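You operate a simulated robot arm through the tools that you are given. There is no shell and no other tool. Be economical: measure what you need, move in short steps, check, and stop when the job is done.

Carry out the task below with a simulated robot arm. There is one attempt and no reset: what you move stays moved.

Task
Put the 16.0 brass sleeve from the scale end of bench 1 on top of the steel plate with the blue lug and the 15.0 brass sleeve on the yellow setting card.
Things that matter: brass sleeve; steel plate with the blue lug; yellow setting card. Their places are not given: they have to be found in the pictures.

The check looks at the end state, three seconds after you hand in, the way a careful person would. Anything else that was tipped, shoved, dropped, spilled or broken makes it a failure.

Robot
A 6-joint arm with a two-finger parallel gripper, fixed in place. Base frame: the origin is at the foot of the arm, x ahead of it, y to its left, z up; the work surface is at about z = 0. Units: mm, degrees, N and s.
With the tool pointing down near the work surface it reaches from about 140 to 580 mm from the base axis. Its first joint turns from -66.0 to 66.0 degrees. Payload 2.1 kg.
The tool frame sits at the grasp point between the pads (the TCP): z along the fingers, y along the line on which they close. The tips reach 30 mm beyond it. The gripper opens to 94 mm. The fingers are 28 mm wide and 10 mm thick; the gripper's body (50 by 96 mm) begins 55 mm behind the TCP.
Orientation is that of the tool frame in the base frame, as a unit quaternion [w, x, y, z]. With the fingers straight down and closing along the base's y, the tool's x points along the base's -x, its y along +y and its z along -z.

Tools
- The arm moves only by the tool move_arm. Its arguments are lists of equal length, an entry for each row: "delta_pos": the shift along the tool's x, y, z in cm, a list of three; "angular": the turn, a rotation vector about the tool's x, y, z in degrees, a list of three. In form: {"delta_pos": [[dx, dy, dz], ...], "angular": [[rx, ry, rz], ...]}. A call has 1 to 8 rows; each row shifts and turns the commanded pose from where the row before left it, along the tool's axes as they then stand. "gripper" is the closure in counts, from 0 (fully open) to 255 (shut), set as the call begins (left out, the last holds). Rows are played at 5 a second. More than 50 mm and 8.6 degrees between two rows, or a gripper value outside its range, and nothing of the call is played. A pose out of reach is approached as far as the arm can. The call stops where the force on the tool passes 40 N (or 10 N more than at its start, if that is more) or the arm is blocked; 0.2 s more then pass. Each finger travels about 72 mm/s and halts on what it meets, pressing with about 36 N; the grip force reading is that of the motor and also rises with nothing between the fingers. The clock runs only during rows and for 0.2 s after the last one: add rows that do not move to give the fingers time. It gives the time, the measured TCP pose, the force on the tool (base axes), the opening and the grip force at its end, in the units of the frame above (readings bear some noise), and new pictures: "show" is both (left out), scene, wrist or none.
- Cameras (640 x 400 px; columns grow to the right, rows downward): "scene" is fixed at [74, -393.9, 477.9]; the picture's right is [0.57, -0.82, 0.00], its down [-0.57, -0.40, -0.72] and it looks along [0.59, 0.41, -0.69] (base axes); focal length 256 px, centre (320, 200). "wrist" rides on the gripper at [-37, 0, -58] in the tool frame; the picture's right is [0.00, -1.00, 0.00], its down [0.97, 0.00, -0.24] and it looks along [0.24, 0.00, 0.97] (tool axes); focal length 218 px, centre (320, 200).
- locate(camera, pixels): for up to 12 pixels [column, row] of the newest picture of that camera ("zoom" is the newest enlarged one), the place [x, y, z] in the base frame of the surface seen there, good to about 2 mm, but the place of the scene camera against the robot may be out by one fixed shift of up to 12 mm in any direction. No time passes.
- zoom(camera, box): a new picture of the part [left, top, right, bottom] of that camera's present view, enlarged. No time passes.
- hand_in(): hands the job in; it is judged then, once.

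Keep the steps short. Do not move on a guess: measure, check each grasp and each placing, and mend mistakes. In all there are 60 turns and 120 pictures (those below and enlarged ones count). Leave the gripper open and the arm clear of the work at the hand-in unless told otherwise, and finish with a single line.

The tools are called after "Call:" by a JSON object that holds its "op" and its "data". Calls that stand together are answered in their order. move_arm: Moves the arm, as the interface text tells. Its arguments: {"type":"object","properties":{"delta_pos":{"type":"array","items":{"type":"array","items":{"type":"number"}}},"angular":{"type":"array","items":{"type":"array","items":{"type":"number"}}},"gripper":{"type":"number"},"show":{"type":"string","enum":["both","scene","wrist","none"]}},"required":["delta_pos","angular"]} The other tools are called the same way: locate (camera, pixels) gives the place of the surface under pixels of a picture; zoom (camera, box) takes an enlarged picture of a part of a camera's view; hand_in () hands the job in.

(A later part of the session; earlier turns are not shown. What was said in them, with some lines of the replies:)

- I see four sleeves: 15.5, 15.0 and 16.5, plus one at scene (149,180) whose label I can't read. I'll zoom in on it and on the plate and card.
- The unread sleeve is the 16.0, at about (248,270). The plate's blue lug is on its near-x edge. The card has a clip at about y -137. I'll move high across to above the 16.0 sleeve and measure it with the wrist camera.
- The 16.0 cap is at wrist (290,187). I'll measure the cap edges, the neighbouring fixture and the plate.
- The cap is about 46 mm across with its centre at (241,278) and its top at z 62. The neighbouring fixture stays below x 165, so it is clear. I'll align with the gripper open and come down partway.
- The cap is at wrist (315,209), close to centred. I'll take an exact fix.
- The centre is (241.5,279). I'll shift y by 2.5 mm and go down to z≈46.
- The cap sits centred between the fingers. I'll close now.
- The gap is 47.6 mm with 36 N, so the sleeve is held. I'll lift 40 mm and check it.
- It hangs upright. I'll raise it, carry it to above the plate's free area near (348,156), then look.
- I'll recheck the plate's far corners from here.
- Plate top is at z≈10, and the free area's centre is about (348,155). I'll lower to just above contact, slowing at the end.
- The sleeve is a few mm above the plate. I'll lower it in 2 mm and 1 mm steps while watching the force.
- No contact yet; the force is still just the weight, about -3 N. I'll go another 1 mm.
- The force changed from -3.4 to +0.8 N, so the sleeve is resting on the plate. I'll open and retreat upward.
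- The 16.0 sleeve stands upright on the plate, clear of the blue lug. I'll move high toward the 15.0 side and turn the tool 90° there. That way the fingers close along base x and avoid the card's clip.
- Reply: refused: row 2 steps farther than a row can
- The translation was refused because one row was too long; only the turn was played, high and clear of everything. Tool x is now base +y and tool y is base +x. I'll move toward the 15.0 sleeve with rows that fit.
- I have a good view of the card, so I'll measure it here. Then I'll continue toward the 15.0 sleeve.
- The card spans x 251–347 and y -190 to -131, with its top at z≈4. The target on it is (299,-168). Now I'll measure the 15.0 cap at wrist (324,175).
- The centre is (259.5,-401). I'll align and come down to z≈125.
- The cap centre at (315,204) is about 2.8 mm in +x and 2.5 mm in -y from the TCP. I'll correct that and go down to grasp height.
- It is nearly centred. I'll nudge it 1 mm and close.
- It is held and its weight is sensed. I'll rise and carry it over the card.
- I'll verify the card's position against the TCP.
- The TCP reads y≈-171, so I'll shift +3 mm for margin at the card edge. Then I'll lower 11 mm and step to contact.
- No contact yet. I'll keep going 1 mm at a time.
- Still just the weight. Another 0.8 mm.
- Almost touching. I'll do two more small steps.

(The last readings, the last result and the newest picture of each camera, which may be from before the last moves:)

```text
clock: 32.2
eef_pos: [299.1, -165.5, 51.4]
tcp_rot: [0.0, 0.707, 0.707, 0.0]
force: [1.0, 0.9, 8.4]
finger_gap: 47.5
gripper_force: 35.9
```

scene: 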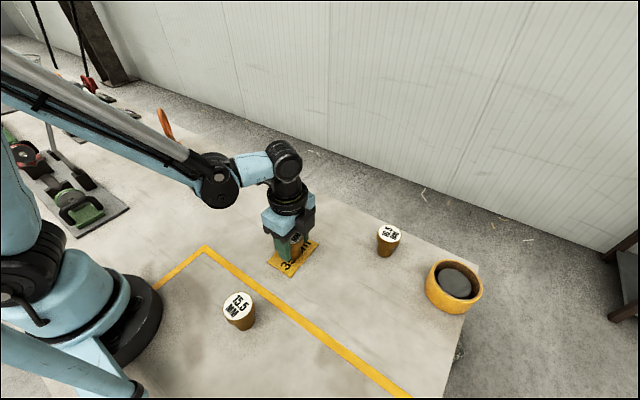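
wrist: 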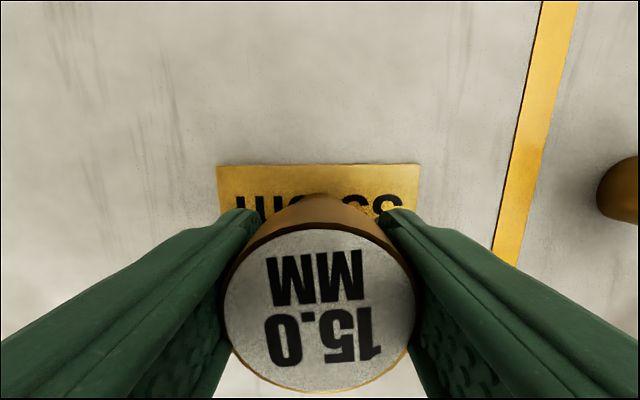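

Contact: the force is +8.4 N. I'll open and retreat straight up.

Call:
{"op": "move_arm", "data": {"delta_pos": [[0, 0, 0], [0, 0, 0], [0, 0, 0], [0, 0, 0], [0, 0, -2], [0, 0, -4], [0, 0, -4], [0, 0, -4]], "angular": [[0, 0, 0], [0, 0, 0], [0, 0, 0], [0, 0, 0], [0, 0, 0], [0, 0, 0], [0, 0, 0], [0, 0, 0]], "gripper": 0}}

Call:
{"op": "zoom", "data": {"camera": "scene", "box": [220, 190, 380, 290]}}

```text
clock: 34.0
eef_pos: [298.7, -165.1, 186.1]
tcp_rot: [0.0, 0.707, 0.707, -0.001]
force: [0.1, 0.0, -0.2]
finger_gap: 93.9
gripper_force: 0.0
```

scene: 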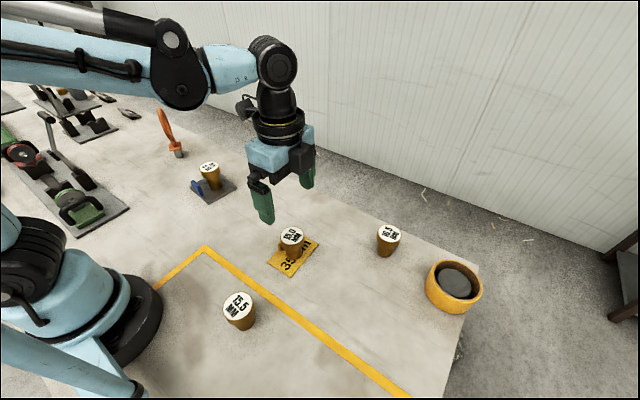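
wrist: 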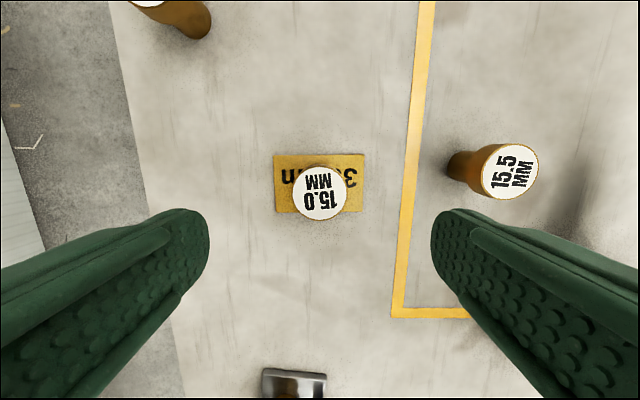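

```text
4.00 times, centred on (300, 240) of scene
```

zoom: 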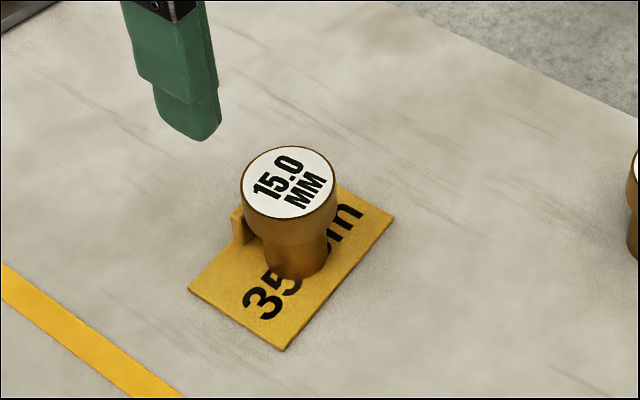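

The 15.0 stands upright, fully on the card and clear of the clip. I'll raise the arm a little more and check both placings.

Call:
{"op": "move_arm", "data": {"delta_pos": [[0, 0, -4], [0, 0, -4], [0, 0, 0]], "angular": [[0, 0, 0], [0, 0, 0], [0, 0, 0]]}}

Call:
{"op": "zoom", "data": {"camera": "scene", "box": [140, 110, 300, 210]}}

Call:
{"op": "locate", "data": {"camera": "scene", "pixels": [[210, 168], [292, 236], [388, 233], [238, 307]]}}

```text
clock: 34.8
eef_pos: [300.8, -164.0, 268.5]
tcp_rot: [0.0, 0.707, 0.707, -0.001]
force: [0.5, -0.5, -0.7]
finger_gap: 93.9
gripper_force: 0.1
```

scene: 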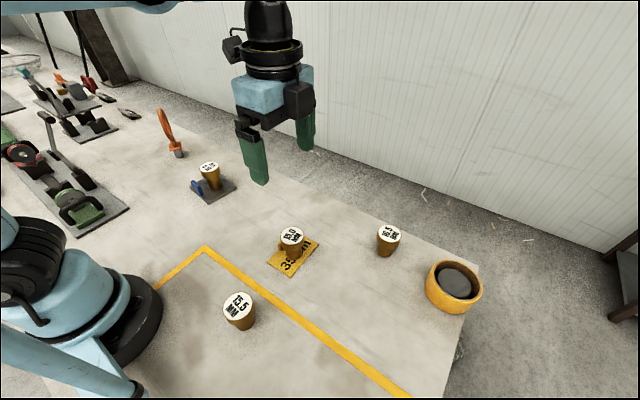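
wrist: 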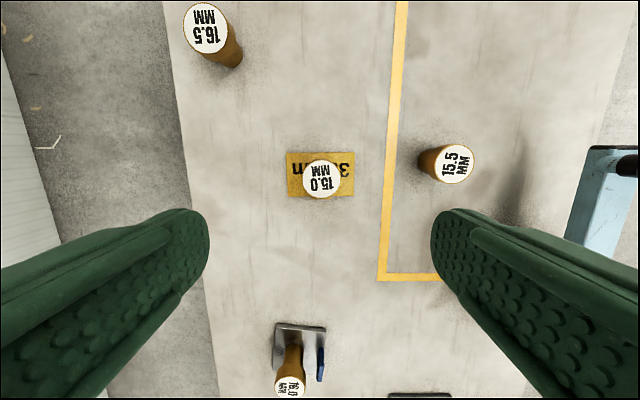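

```text
4.00 times, centred on (220, 160) of scene
```

zoom: 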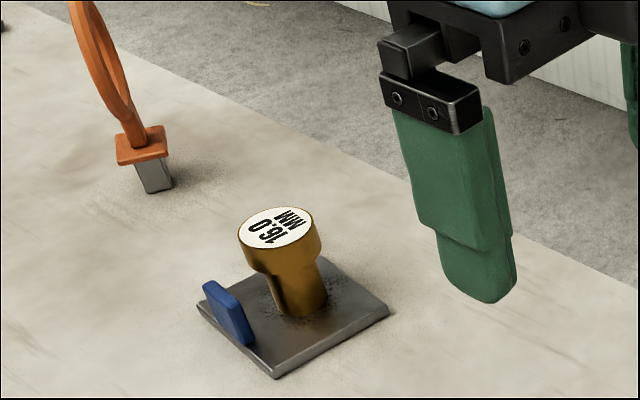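

```text
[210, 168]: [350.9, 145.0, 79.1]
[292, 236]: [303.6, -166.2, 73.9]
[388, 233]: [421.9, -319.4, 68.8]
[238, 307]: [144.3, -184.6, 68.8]
```

Both sleeves stand upright in their places, nothing else has moved, the gripper is open and the arm is clear. I'll hand in.

Call:
{"op": "hand_in", "data": {}}

```text
The job is handed in.
```

The 16.0 brass sleeve is standing on the steel plate with the blue lug, the 15.0 brass sleeve is standing on the yellow setting card, and the job is handed in.
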